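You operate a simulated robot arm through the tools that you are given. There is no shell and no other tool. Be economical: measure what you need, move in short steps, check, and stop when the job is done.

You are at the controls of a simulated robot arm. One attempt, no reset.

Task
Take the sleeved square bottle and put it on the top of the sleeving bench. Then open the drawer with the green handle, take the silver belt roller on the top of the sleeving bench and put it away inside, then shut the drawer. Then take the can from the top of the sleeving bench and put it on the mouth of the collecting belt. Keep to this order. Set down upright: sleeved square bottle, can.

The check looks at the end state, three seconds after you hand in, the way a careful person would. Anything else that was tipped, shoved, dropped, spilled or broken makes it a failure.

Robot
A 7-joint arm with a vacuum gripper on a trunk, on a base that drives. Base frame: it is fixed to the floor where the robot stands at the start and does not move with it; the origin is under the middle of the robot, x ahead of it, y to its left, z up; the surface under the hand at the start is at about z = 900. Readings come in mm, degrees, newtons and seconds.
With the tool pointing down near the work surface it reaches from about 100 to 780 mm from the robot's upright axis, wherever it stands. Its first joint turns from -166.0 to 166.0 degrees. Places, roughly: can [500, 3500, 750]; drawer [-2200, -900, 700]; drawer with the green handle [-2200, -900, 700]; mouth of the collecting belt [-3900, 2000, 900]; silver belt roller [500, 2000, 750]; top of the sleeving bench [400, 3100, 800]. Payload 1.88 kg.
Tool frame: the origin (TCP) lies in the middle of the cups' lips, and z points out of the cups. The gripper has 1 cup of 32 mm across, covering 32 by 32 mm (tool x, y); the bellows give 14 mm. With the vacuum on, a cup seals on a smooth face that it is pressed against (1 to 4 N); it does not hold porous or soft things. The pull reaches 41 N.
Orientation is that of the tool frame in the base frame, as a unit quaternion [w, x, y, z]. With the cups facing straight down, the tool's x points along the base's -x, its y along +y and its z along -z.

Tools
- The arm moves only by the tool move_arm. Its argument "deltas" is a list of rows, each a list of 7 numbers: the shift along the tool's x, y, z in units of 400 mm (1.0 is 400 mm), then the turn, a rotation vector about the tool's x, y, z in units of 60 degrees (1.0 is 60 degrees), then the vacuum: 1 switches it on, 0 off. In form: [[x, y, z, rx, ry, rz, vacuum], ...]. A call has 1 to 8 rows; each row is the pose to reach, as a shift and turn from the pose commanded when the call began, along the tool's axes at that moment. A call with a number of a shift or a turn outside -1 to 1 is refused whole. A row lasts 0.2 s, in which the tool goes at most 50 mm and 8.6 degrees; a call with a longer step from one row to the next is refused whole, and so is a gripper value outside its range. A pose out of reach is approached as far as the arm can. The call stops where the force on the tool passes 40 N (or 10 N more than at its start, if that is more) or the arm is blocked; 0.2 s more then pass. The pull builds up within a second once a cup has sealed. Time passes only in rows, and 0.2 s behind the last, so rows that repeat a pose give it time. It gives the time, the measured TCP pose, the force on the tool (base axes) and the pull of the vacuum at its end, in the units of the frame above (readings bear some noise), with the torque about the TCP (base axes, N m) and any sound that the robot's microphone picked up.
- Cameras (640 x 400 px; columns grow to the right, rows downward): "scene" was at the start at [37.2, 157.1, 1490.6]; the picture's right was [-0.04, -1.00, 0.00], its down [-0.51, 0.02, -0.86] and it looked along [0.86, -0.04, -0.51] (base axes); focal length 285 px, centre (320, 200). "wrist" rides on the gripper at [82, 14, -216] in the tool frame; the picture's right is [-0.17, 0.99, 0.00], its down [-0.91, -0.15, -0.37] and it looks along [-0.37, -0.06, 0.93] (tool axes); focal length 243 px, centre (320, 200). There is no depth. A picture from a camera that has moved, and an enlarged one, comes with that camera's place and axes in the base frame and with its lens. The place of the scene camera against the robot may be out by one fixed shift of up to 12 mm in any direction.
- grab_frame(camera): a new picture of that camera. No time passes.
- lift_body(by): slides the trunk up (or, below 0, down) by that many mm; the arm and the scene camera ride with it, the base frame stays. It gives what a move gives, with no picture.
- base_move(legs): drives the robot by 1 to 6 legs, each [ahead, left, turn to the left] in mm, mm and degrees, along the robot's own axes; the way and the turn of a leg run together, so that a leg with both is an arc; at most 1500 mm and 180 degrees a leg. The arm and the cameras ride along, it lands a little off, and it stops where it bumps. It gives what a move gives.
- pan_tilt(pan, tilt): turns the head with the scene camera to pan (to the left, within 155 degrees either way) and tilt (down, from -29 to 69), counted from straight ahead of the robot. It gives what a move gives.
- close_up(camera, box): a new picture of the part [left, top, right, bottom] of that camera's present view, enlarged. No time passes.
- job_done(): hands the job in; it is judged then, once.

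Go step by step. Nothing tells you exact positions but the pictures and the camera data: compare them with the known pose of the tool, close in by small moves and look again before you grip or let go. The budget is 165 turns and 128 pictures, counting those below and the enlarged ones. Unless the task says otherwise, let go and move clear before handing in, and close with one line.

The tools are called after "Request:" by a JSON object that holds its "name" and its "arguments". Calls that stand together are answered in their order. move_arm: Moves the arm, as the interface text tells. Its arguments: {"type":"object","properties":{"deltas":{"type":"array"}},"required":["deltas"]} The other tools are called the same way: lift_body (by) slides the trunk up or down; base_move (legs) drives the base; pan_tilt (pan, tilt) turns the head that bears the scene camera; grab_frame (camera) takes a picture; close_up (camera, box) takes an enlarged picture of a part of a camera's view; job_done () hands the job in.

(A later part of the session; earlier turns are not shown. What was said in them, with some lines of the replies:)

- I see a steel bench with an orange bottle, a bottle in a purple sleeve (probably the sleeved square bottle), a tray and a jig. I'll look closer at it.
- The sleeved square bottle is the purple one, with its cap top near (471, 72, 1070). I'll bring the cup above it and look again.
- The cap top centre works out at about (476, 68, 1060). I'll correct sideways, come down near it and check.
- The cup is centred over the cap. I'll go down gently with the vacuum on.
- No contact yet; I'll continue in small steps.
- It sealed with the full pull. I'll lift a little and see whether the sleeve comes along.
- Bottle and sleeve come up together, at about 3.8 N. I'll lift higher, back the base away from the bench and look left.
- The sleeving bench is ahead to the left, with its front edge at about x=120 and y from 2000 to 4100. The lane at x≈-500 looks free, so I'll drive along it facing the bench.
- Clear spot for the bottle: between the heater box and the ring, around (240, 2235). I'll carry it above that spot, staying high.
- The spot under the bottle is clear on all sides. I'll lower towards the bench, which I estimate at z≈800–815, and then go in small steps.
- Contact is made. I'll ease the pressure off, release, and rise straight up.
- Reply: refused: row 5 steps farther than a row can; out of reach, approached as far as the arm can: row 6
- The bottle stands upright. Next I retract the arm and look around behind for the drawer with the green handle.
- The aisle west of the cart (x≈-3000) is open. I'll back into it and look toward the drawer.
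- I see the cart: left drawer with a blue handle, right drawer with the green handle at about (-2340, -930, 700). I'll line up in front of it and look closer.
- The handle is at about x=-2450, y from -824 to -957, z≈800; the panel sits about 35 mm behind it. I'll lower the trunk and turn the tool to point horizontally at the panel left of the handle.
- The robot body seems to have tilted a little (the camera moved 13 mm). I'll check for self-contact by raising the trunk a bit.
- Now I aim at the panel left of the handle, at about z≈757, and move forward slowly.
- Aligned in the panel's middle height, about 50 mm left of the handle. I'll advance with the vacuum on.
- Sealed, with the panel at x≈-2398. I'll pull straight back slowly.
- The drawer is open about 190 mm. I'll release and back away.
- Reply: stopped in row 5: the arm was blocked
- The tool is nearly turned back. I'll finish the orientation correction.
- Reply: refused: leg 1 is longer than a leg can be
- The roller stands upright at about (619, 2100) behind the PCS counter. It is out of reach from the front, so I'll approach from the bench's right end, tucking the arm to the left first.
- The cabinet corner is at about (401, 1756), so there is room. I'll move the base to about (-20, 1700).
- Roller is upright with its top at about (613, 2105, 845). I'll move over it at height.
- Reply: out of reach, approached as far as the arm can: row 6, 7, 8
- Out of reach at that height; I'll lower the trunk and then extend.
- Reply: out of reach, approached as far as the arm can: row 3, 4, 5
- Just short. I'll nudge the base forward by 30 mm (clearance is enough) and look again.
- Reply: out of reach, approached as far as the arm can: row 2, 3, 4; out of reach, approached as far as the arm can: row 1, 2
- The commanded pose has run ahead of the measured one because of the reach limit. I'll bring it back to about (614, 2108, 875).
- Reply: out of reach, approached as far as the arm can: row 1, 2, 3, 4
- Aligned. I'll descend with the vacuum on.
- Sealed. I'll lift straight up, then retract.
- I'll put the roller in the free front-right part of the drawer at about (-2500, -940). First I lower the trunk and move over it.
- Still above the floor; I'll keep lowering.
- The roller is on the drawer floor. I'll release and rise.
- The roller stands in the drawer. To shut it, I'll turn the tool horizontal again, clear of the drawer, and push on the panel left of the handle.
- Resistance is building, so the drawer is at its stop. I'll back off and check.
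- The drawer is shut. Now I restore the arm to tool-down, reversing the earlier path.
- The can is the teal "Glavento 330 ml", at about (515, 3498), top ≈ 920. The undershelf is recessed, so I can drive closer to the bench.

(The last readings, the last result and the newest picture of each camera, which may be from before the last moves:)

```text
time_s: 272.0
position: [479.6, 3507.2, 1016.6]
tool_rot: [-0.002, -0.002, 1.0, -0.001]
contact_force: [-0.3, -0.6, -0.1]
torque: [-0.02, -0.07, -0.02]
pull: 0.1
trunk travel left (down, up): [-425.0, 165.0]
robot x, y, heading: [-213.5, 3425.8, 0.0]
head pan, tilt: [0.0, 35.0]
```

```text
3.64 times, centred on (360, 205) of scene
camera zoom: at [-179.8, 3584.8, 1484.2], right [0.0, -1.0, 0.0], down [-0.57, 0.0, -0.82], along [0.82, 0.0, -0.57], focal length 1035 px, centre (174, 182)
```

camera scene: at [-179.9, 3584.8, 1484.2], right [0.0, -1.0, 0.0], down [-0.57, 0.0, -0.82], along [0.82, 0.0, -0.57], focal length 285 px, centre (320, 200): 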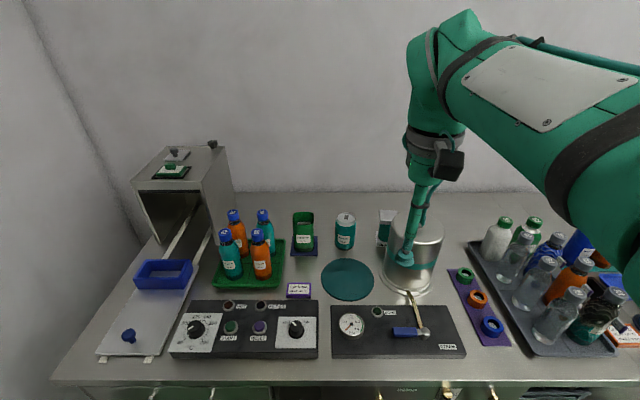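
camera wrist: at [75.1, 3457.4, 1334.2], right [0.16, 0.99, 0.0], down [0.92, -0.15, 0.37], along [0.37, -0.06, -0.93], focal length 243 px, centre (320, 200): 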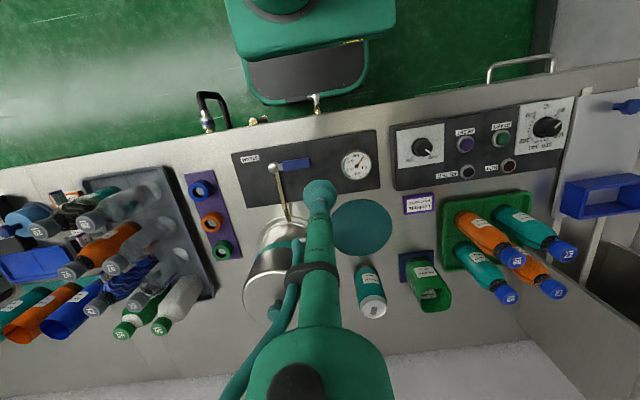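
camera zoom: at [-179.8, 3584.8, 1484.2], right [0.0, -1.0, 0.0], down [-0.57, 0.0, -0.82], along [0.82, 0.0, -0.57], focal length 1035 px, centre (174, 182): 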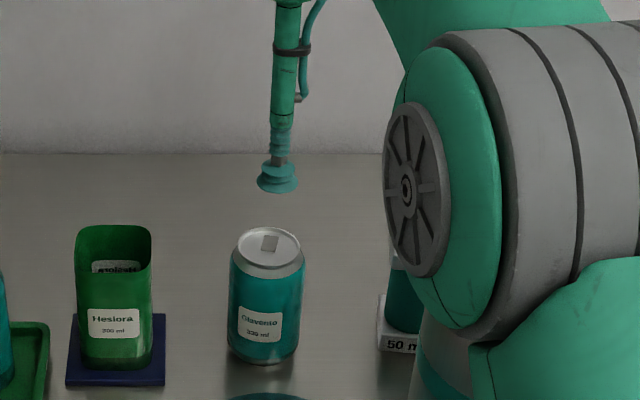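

Request:
{"name": "move_arm", "arguments": {"deltas": [[-0.04, 0, 0.07, 0, 0, 0, 0], [-0.075, 0, 0.15, 0, 0, 0, 0], [-0.075, 0, 0.2, 0, 0, 0, 0], [-0.075, 0, 0.2, 0, 0, 0, 0]]}}

Request:
{"name": "close_up", "arguments": {"camera": "wrist", "box": [270, 120, 390, 220]}}

Request:
{"name": "close_up", "arguments": {"camera": "scene", "box": [310, 180, 390, 240]}}

```text
time_s: 273.0
position: [509.4, 3507.1, 936.0]
tool_rot: [-0.002, -0.001, 1.0, -0.001]
contact_force: [-0.5, -0.4, 0.2]
torque: [-0.04, -0.03, 0.0]
pull: 0.0
trunk travel left (down, up): [-425.0, 165.0]
robot x, y, heading: [-213.9, 3428.1, 0.1]
head pan, tilt: [0.0, 35.0]
```

```text
4.00 times, centred on (330, 170) of wrist
camera zoom: at [428.7, 3522.1, 1153.0], right [0.16, 0.99, 0.0], down [0.92, -0.15, 0.37], along [0.37, -0.06, -0.93], focal length 970 px, centre (280, 320)
```

zoom: 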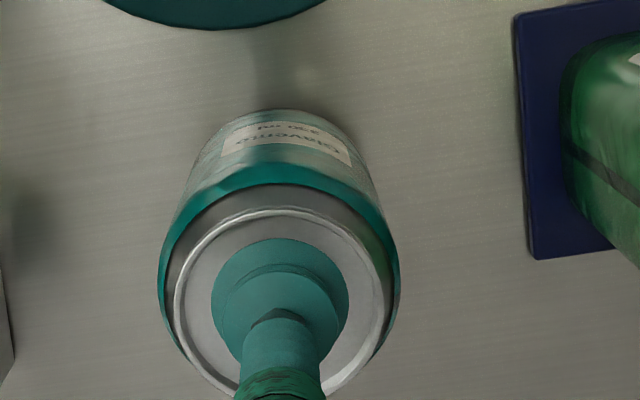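

```text
6.67 times, centred on (350, 210) of scene
camera zoom: at [-179.8, 3584.7, 1484.2], right [0.0, -1.0, 0.0], down [-0.57, 0.0, -0.82], along [0.82, 0.0, -0.57], focal length 1897 px, centre (120, 133)
```

zoom: 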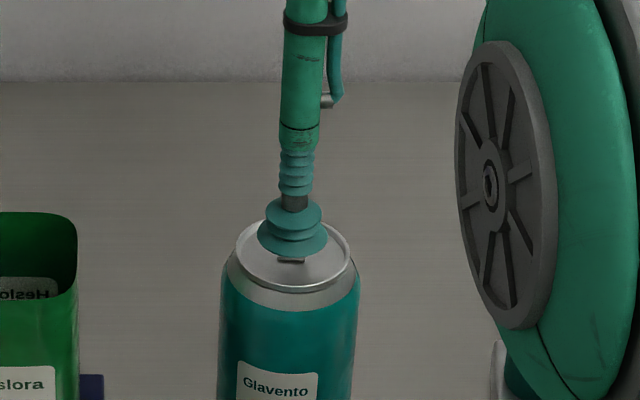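

Request:
{"name": "move_arm", "arguments": {"deltas": [[-0.016, 0.006, 0, 0, 0, 0, 1], [-0.016, 0.006, 0.012, 0, 0, 0, 1], [-0.016, 0.006, 0.025, 0, 0, 0, 1], [-0.016, 0.006, 0.0325, 0, 0, 0, 1], [-0.016, 0.006, 0.0325, 0, 0, 0, 1]]}}

Request:
{"name": "move_arm", "arguments": {"deltas": [[0, 0, 0.006, 0, 0, 0, 1], [0, 0, 0.01, 0, 0, 0, 1], [0, 0, 0.01, 0, 0, 0, 1]]}}

```text
time_s: 274.2
position: [515.0, 3509.6, 923.7]
tool_rot: [-0.002, -0.002, 1.0, -0.001]
contact_force: [-0.1, -0.2, 0.1]
torque: [0.03, 0.01, 0.02]
pull: 41.1
trunk travel left (down, up): [-425.0, 165.0]
robot x, y, heading: [-213.1, 3420.8, 0.4]
head pan, tilt: [0.0, 35.0]
```

```text
time_s: 275.0
position: [514.7, 3509.5, 922.6]
tool_rot: [0.0, -0.002, 1.0, 0.0]
contact_force: [-2.5, 1.9, 12.1]
torque: [-0.02, 0.05, -0.04]
pull: 40.8
trunk travel left (down, up): [-425.0, 165.0]
robot x, y, heading: [-217.0, 3426.4, -0.1]
head pan, tilt: [0.0, 35.0]
```

The can is held. I'll lift and retract it.

Request:
{"name": "move_arm", "arguments": {"deltas": [[0, 0, -0.05, 0, 0, 0, 1], [0.01, 0, -0.14, 0, 0, 0, 1], [0.07, 0, -0.24, 0, 0, 0, 1], [0.15, 0, -0.32, 0, 0, 0, 1], [0.25, 0, -0.37, 0, 0, 0, 1], [0.36, 0, -0.41, 0, 0, 0, 1], [0.47, 0, -0.45, 0, 0, 0, 1], [0.57, 0, -0.48, 0, 0, 0, 1]]}}

Request:
{"name": "grab_frame", "arguments": {"camera": "scene"}}

```text
time_s: 276.8
position: [287.7, 3507.0, 1110.7]
tool_rot: [-0.002, -0.001, 1.0, 0.0]
contact_force: [0.2, 0.5, -3.9]
torque: [-0.02, 0.08, -0.02]
pull: 40.6
trunk travel left (down, up): [-425.0, 165.0]
robot x, y, heading: [-213.7, 3421.1, 0.0]
head pan, tilt: [0.0, 35.0]
```

```text
34 pictures are left
camera scene: at [-179.8, 3584.7, 1484.2], right [0.0, -1.0, 0.0], down [-0.57, 0.0, -0.82], along [0.82, 0.0, -0.57], focal length 285 px, centre (320, 200)
```

scene: 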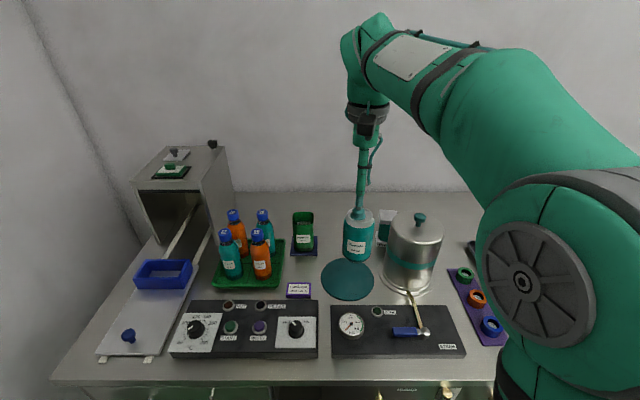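

Request:
{"name": "base_move", "arguments": {"legs": [[-320, 0, 0]]}}

Request:
{"name": "move_arm", "arguments": {"deltas": [[0.1, -0.05, 0, 0, 0, 0, 1], [0.2, -0.1, 0, 0, 0, 0, 1], [0.3, -0.15, 0, 0, 0, 0, 1], [0.33, -0.2, -0.05, 0, 0, 0, 1]]}}

Request:
{"name": "base_move", "arguments": {"legs": [[0, -950, 0], [0, -900, 0], [-1200, 0, 0], [-1000, 0, 0]]}}

Request:
{"name": "pan_tilt", "arguments": {"pan": 150, "tilt": 25}}

Request:
{"name": "grab_frame", "arguments": {"camera": "scene"}}

```text
time_s: 278.9
position: [-27.6, 3507.0, 1110.5]
tool_rot: [-0.001, 0.001, 1.0, -0.001]
contact_force: [0.1, 0.0, -3.2]
torque: [0.06, -0.01, -0.02]
pull: 40.4
trunk travel left (down, up): [-425.0, 165.0]
robot x, y, heading: [-533.8, 3423.7, -0.1]
head pan, tilt: [0.0, 35.0]
```

```text
time_s: 279.9
position: [-160.6, 3426.2, 1131.9]
tool_rot: [-0.002, 0.0, 1.0, -0.001]
contact_force: [0.3, -0.8, -3.7]
torque: [0.01, -0.01, 0.03]
pull: 41.0
trunk travel left (down, up): [-425.0, 165.0]
robot x, y, heading: [-532.6, 3424.5, 0.1]
head pan, tilt: [0.0, 35.0]
```

```text
time_s: 299.6
position: [-2373.6, 1643.8, 1131.6]
tool_rot: [-0.002, 0.02, 1.0, -0.001]
contact_force: [0.3, 0.0, -4.1]
torque: [0.03, 0.01, 0.0]
pull: 41.0
trunk travel left (down, up): [-425.0, 165.0]
robot x, y, heading: [-2740.5, 1658.2, -2.7]
head pan, tilt: [0.0, 35.0]
```

```text
time_s: 301.9
position: [-2372.9, 1643.6, 1130.9]
tool_rot: [-0.001, 0.02, 1.0, 0.0]
contact_force: [-0.3, -0.3, -3.8]
torque: [0.03, 0.03, 0.03]
pull: 40.9
trunk travel left (down, up): [-425.0, 165.0]
robot x, y, heading: [-2744.4, 1657.2, -2.4]
head pan, tilt: [150.0, 25.0]
```

```text
33 pictures are left
camera scene: at [-2867.7, 1870.1, 1500.0], right [0.54, 0.84, 0.0], down [0.36, -0.23, -0.91], along [-0.76, 0.49, -0.42], focal length 285 px, centre (320, 200)
```

scene: 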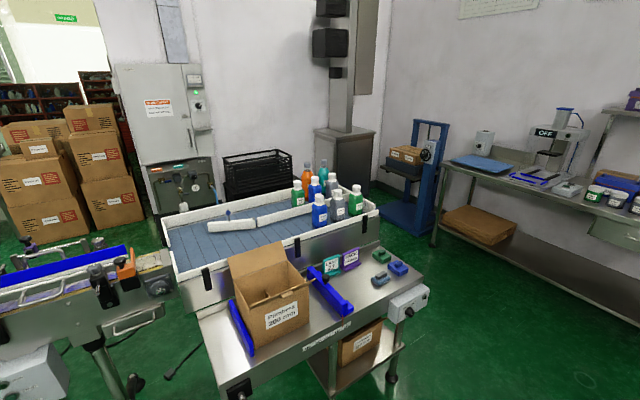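

Request:
{"name": "close_up", "arguments": {"camera": "scene", "box": [120, 160, 400, 335]}}

```text
2.29 times, centred on (260, 248) of scene
camera zoom: at [-2867.7, 1870.1, 1500.0], right [0.54, 0.84, 0.0], down [0.36, -0.23, -0.91], along [-0.76, 0.49, -0.42], focal length 650 px, centre (457, 91)
```

zoom: 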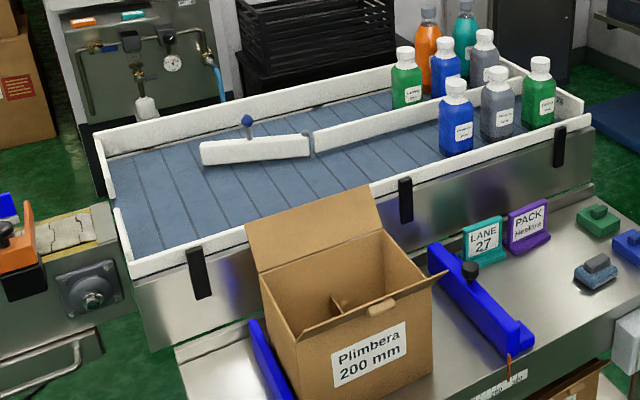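

The collecting belt is the blue one; its open mouth is the end near y≈1875, x from -3700 to -4040. I plan to set the can at about (-3860, 1960). I'll back up, turn left to face +y and look.

Request:
{"name": "base_move", "arguments": {"legs": [[-550, -230, 2.5], [0, 0, 90]]}}

Request:
{"name": "pan_tilt", "arguments": {"pan": 35, "tilt": 35}}

Request:
{"name": "grab_frame", "arguments": {"camera": "scene"}}

Request:
{"name": "grab_frame", "arguments": {"camera": "wrist"}}

```text
time_s: 309.2
position: [-3313.6, 1815.3, 1130.1]
tool_rot: [-0.001, -0.703, 0.712, -0.001]
contact_force: [-0.9, -0.1, -4.3]
torque: [-0.05, 0.03, -0.02]
pull: 40.6
trunk travel left (down, up): [-425.0, 165.0]
robot x, y, heading: [-3314.4, 1444.7, 89.3]
head pan, tilt: [150.0, 25.0]
```

```text
time_s: 311.1
position: [-3313.5, 1814.4, 1131.2]
tool_rot: [-0.001, -0.703, 0.712, -0.002]
contact_force: [0.8, -0.1, -3.5]
torque: [-0.01, -0.03, -0.04]
pull: 40.4
trunk travel left (down, up): [-425.0, 165.0]
robot x, y, heading: [-3314.5, 1444.9, 89.2]
head pan, tilt: [35.0, 35.0]
```

```text
31 pictures are left
camera scene: at [-3523.0, 1456.1, 1484.2], right [0.83, 0.56, 0.0], down [0.32, -0.47, -0.82], along [-0.46, 0.68, -0.57], focal length 285 px, centre (320, 200)
```

scene: 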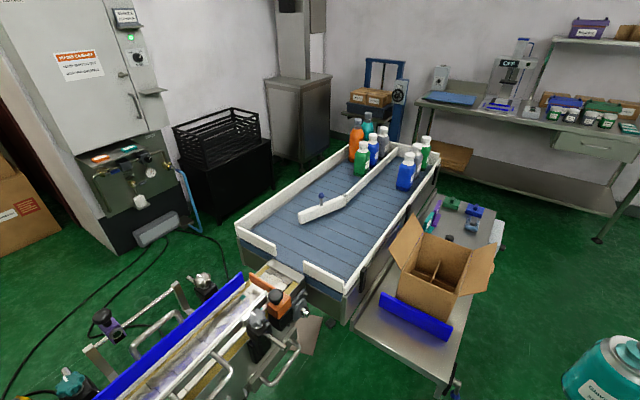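

```text
30 pictures are left
camera wrist: at [-3328.7, 1734.2, 1347.7], right [-0.98, 0.18, 0.0], down [0.16, 0.91, 0.37], along [0.07, 0.37, -0.93], focal length 243 px, centre (320, 200)
```

wrist: 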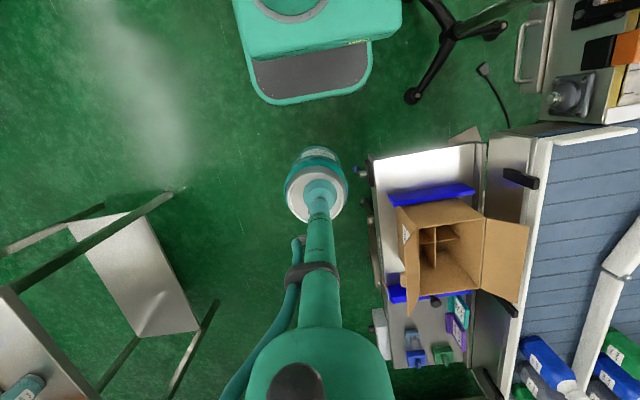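

Request:
{"name": "base_move", "arguments": {"legs": [[20, 125, 0.8]]}}

Request:
{"name": "grab_frame", "arguments": {"camera": "scene"}}

```text
time_s: 312.4
position: [-3444.3, 1835.4, 1131.4]
tool_rot: [-0.001, -0.707, 0.707, -0.002]
contact_force: [1.1, 0.1, -2.4]
torque: [-0.02, 0.03, -0.01]
pull: 40.4
trunk travel left (down, up): [-425.0, 165.0]
robot x, y, heading: [-3442.8, 1462.8, 89.8]
head pan, tilt: [35.0, 35.0]
```

```text
29 pictures are left
camera scene: at [-3648.4, 1474.8, 1484.2], right [0.82, 0.57, 0.0], down [0.33, -0.47, -0.82], along [-0.47, 0.67, -0.57], focal length 285 px, centre (320, 200)
```

scene: 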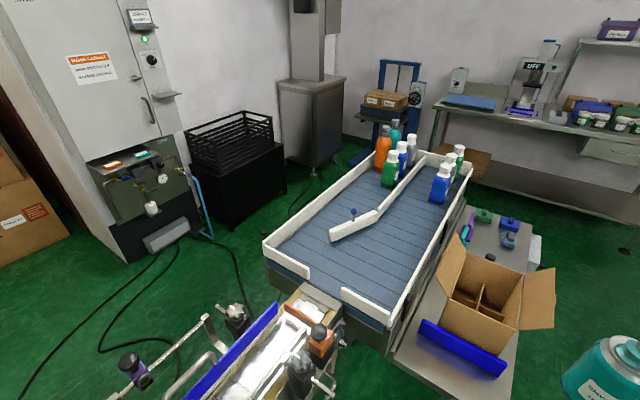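

I'll carry the can left first, clear of the carton, then forward over the mouth.

Request:
{"name": "move_arm", "arguments": {"deltas": [[0, 0.08, 0, 0, 0, 0, 1], [0, 0.18, 0, 0, 0, 0, 1], [0, 0.29, 0, 0, 0, 0, 1], [0, 0.4, 0, 0, 0, 0, 1], [0, 0.51, 0, 0, 0, 0, 1], [0, 0.62, 0, 0, 0, 0, 1], [0, 0.73, 0, 0, 0, 0, 1], [0, 0.82, 0, 0, 0, 0, 1]]}}

Request:
{"name": "move_arm", "arguments": {"deltas": [[-0.03, 0.08, 0, 0, 0, 0, 1], [-0.1, 0.16, 0.02, 0, 0, 0, 1], [-0.18, 0.23, 0.06, 0, 0, 0, 1], [-0.26, 0.27, 0.12, 0, 0, 0, 1], [-0.325, 0.27, 0.18, 0, 0, 0, 1], [-0.325, 0.27, 0.18, 0, 0, 0, 1]]}}

Request:
{"name": "grab_frame", "arguments": {"camera": "scene"}}

Request:
{"name": "grab_frame", "arguments": {"camera": "wrist"}}

```text
time_s: 314.2
position: [-3774.3, 1835.5, 1128.1]
tool_rot: [0.0, 0.708, -0.707, 0.002]
contact_force: [0.3, 1.5, -3.9]
torque: [-0.02, 0.0, 0.0]
pull: 40.6
trunk travel left (down, up): [-425.0, 165.0]
robot x, y, heading: [-3442.2, 1465.4, 89.7]
head pan, tilt: [35.0, 35.0]
```

```text
time_s: 315.6
position: [-3879.2, 1966.0, 1057.1]
tool_rot: [-0.001, -0.707, 0.707, -0.002]
contact_force: [0.4, -0.5, -3.2]
torque: [-0.02, 0.0, -0.01]
pull: 40.6
trunk travel left (down, up): [-425.0, 165.0]
robot x, y, heading: [-3436.0, 1464.6, 89.9]
head pan, tilt: [35.0, 35.0]
```

```text
28 pictures are left
camera scene: at [-3648.7, 1475.2, 1484.2], right [0.82, 0.57, 0.0], down [0.33, -0.47, -0.82], along [-0.47, 0.67, -0.57], focal length 285 px, centre (320, 200)
```

scene: 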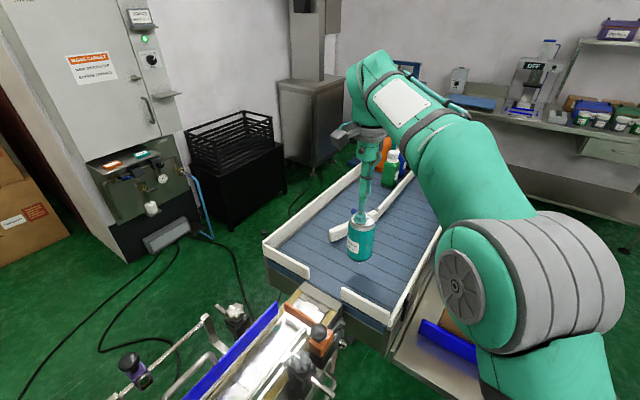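

```text
27 pictures are left
camera wrist: at [-3892.9, 1885.7, 1273.8], right [-0.99, 0.17, 0.0], down [0.15, 0.92, 0.37], along [0.06, 0.37, -0.93], focal length 243 px, centre (320, 200)
```

wrist: 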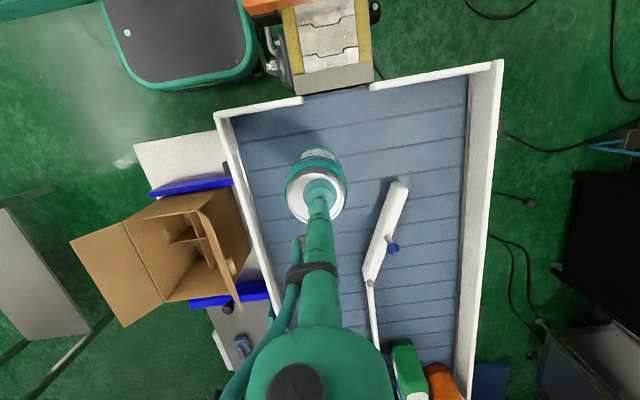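

Clear view: the can is over the belt just inside the mouth. I'll centre it on the opening and lower it.

Request:
{"name": "move_arm", "arguments": {"deltas": [[0.02, 0.06, 0.02, 0, 0, 0, 1], [0.02, 0.06, 0.06, 0, 0, 0, 1], [0.02, 0.06, 0.1, 0, 0, 0, 1], [0.02, 0.06, 0.1, 0, 0, 0, 1]]}}

Request:
{"name": "close_up", "arguments": {"camera": "scene", "box": [300, 190, 420, 290]}}

Request:
{"name": "close_up", "arguments": {"camera": "wrist", "box": [220, 60, 440, 220]}}

```text
time_s: 316.6
position: [-3904.9, 1959.3, 1017.7]
tool_rot: [-0.001, -0.707, 0.707, -0.001]
contact_force: [0.4, 0.4, -3.9]
torque: [-0.02, 0.01, 0.02]
pull: 40.9
trunk travel left (down, up): [-425.0, 165.0]
robot x, y, heading: [-3443.3, 1465.3, 89.8]
head pan, tilt: [35.0, 35.0]
```

```text
4.00 times, centred on (360, 240) of scene
camera zoom: at [-3648.8, 1475.0, 1484.1], right [0.82, 0.57, 0.0], down [0.33, -0.47, -0.82], along [-0.47, 0.67, -0.57], focal length 1138 px, centre (160, 40)
```

zoom: 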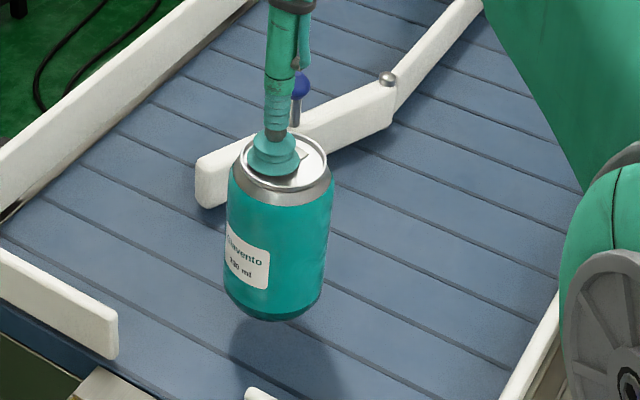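

```text
2.50 times, centred on (330, 140) of wrist
camera zoom: at [-3918.1, 1877.5, 1234.6], right [-0.99, 0.17, 0.0], down [0.15, 0.92, 0.37], along [0.06, 0.37, -0.93], focal length 606 px, centre (295, 350)
```

zoom: 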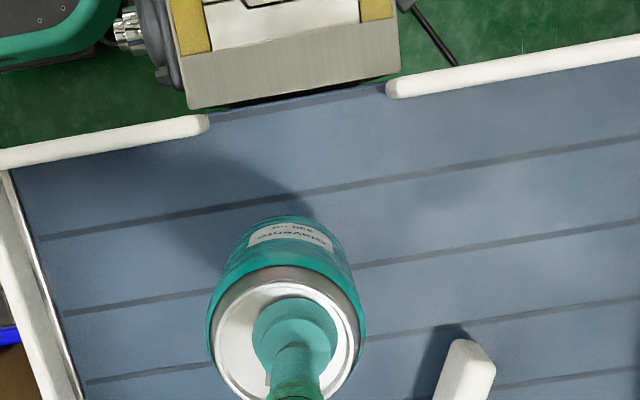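

Request:
{"name": "move_arm", "arguments": {"deltas": [[0, 0, 0.02, 0, 0, 0, 1], [0, 0, 0.04, 0, 0, 0, 1], [0, 0, 0.05, 0, 0, 0, 1], [0, 0, 0.05, 0, 0, 0, 1]]}}

Request:
{"name": "close_up", "arguments": {"camera": "scene", "box": [310, 220, 410, 300]}}

```text
time_s: 317.6
position: [-3903.8, 1959.2, 997.8]
tool_rot: [0.001, 0.707, -0.707, 0.001]
contact_force: [0.5, -0.1, -3.3]
torque: [-0.02, -0.01, -0.01]
pull: 41.1
trunk travel left (down, up): [-425.0, 165.0]
robot x, y, heading: [-3441.8, 1461.9, 89.7]
head pan, tilt: [35.0, 35.0]
```

```text
5.00 times, centred on (360, 260) of scene
camera zoom: at [-3648.7, 1474.9, 1484.2], right [0.82, 0.57, 0.0], down [0.33, -0.47, -0.82], along [-0.47, 0.67, -0.57], focal length 1423 px, centre (120, -100)
```

zoom: 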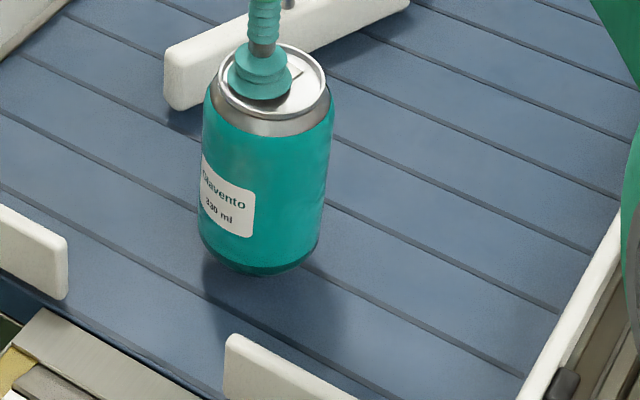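

Request:
{"name": "move_arm", "arguments": {"deltas": [[0, 0, 0.01, 0, 0, 0, 1], [0, 0, 0.018, 0, 0, 0, 1], [0, 0, 0.018, 0, 0, 0, 1]]}}

Request:
{"name": "move_arm", "arguments": {"deltas": [[0, 0, 0.005, 0, 0, 0, 1], [0, 0, 0.009, 0, 0, 0, 1], [0, 0, 0.009, 0, 0, 0, 1]]}}

Request:
{"name": "close_up", "arguments": {"camera": "scene", "box": [310, 220, 410, 300]}}

```text
time_s: 318.4
position: [-3905.7, 1959.4, 991.9]
tool_rot: [-0.001, -0.707, 0.707, -0.002]
contact_force: [0.1, 0.6, -4.1]
torque: [-0.02, 0.04, 0.01]
pull: 40.7
trunk travel left (down, up): [-425.0, 165.0]
robot x, y, heading: [-3442.4, 1464.8, 89.9]
head pan, tilt: [35.0, 35.0]
```

```text
time_s: 319.2
position: [-3904.8, 1959.5, 988.0]
tool_rot: [0.001, 0.707, -0.707, 0.002]
contact_force: [0.2, 0.2, -3.6]
torque: [-0.02, 0.05, -0.01]
pull: 40.7
trunk travel left (down, up): [-425.0, 165.0]
robot x, y, heading: [-3439.7, 1460.9, 90.0]
head pan, tilt: [35.0, 35.0]
```

```text
5.00 times, centred on (360, 260) of scene
camera zoom: at [-3648.7, 1474.9, 1484.2], right [0.82, 0.57, 0.0], down [0.33, -0.47, -0.82], along [-0.47, 0.67, -0.57], focal length 1423 px, centre (120, -100)
```

zoom: 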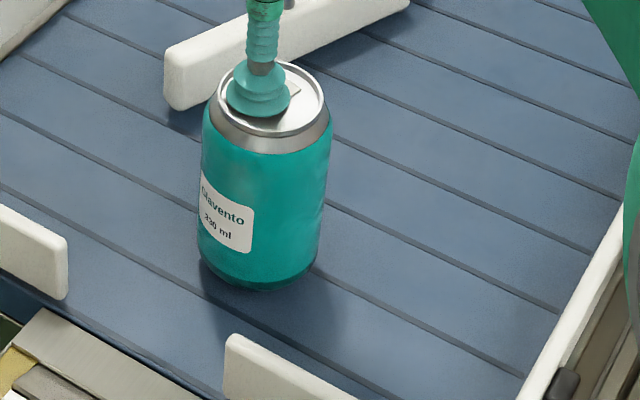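

Request:
{"name": "move_arm", "arguments": {"deltas": [[0, 0, 0.005, 0, 0, 0, 1], [0, 0, 0.009, 0, 0, 0, 1], [0, 0, 0.009, 0, 0, 0, 1]]}}

Request:
{"name": "move_arm", "arguments": {"deltas": [[0, 0, 0.005, 0, 0, 0, 1], [0, 0, 0.005, 0, 0, 0, 1]]}}

Request:
{"name": "move_arm", "arguments": {"deltas": [[0, 0, 0.005, 0, 0, 0, 1], [0, 0, 0.005, 0, 0, 0, 1]]}}

Request:
{"name": "close_up", "arguments": {"camera": "scene", "box": [310, 220, 410, 300]}}

```text
time_s: 320.0
position: [-3903.4, 1958.2, 983.2]
tool_rot: [0.0, -0.707, 0.708, -0.002]
contact_force: [-0.4, 1.3, -4.0]
torque: [-0.04, 0.03, 0.01]
pull: 40.5
trunk travel left (down, up): [-425.0, 165.0]
robot x, y, heading: [-3441.6, 1466.7, 89.7]
head pan, tilt: [35.0, 35.0]
```

```text
time_s: 320.6
position: [-3904.2, 1958.0, 980.5]
tool_rot: [0.001, 0.707, -0.707, 0.001]
contact_force: [-0.8, -0.1, -3.6]
torque: [-0.01, 0.02, 0.01]
pull: 40.9
trunk travel left (down, up): [-425.0, 165.0]
robot x, y, heading: [-3438.8, 1465.9, 89.8]
head pan, tilt: [35.0, 35.0]
```

```text
time_s: 321.2
position: [-3904.2, 1957.0, 981.3]
tool_rot: [-0.001, -0.707, 0.708, -0.001]
contact_force: [-0.3, -1.5, 3.1]
torque: [0.0, -0.02, 0.01]
pull: 40.7
trunk travel left (down, up): [-425.0, 165.0]
robot x, y, heading: [-3444.5, 1464.6, 90.0]
head pan, tilt: [35.0, 35.0]
```

```text
5.00 times, centred on (360, 260) of scene
camera zoom: at [-3648.5, 1474.5, 1484.3], right [0.82, 0.57, 0.0], down [0.33, -0.47, -0.82], along [-0.47, 0.67, -0.57], focal length 1423 px, centre (120, -100)
```

zoom: 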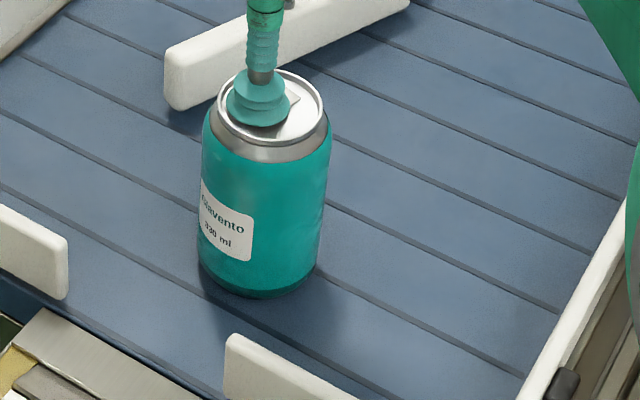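

Contact: the can stands on the belt. I'll release and rise.

Request:
{"name": "move_arm", "arguments": {"deltas": [[0, 0, -0.002, 0, 0, 0, 0], [0, 0, -0.002, 0, 0, 0, 0], [0, 0, -0.002, 0, 0, 0, 0], [0, 0, -0.002, 0, 0, 0, 0], [0, 0, -0.002, 0, 0, 0, 0]]}}

Request:
{"name": "move_arm", "arguments": {"deltas": [[0, 0, -0.02, 0, 0, 0, 0], [0, 0, -0.09, 0, 0, 0, 0], [0, 0, -0.18, 0, 0, 0, 0], [0, 0, -0.28, 0, 0, 0, 0], [0.1, 0, -0.32, 0, 0, 0, 0], [0.2, 0, -0.34, 0, 0, 0, 0], [0.3, -0.05, -0.34, 0, 0, 0, 0], [0.38, -0.12, -0.34, 0, 0, 0, 0]]}}

Request:
{"name": "grab_frame", "arguments": {"camera": "scene"}}

```text
time_s: 322.4
position: [-3903.8, 1958.1, 980.8]
tool_rot: [0.0, 0.707, -0.707, 0.002]
contact_force: [-0.3, -0.3, -0.6]
torque: [-0.01, 0.0, 0.01]
pull: 0.1
trunk travel left (down, up): [-425.0, 165.0]
robot x, y, heading: [-3439.3, 1467.1, 89.6]
head pan, tilt: [35.0, 35.0]
```

```text
time_s: 324.2
position: [-3854.6, 1804.4, 1120.4]
tool_rot: [-0.001, -0.707, 0.707, -0.002]
contact_force: [-0.7, -0.1, -0.4]
torque: [0.02, -0.01, -0.02]
pull: 0.0
trunk travel left (down, up): [-425.0, 165.0]
robot x, y, heading: [-3439.8, 1466.6, 89.5]
head pan, tilt: [35.0, 35.0]
```

```text
21 pictures are left
camera scene: at [-3648.6, 1474.7, 1484.2], right [0.82, 0.57, 0.0], down [0.33, -0.47, -0.82], along [-0.47, 0.67, -0.57], focal length 285 px, centre (320, 200)
```

scene: 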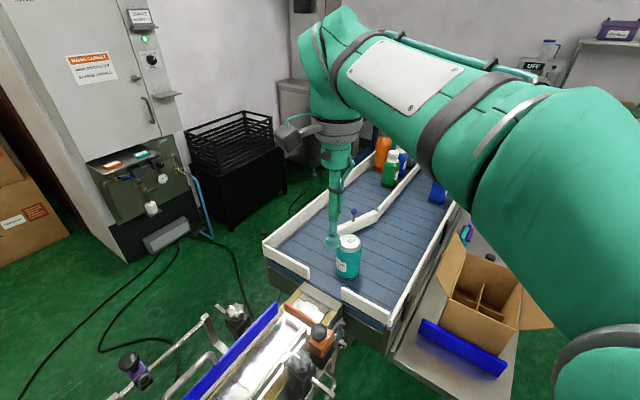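

The can stands upright on the belt just inside the mouth, and the arm is clear. The drawer was seen shut with the roller inside, and the bottle was seen upright on the bench, so I'm handing in.

Request:
{"name": "job_done", "arguments": {}}

```text
The job is handed in.
```

The sleeved bottle is upright on the sleeving bench, the silver roller is inside the shut green-handled drawer, and the can is upright on the mouth of the collecting belt.
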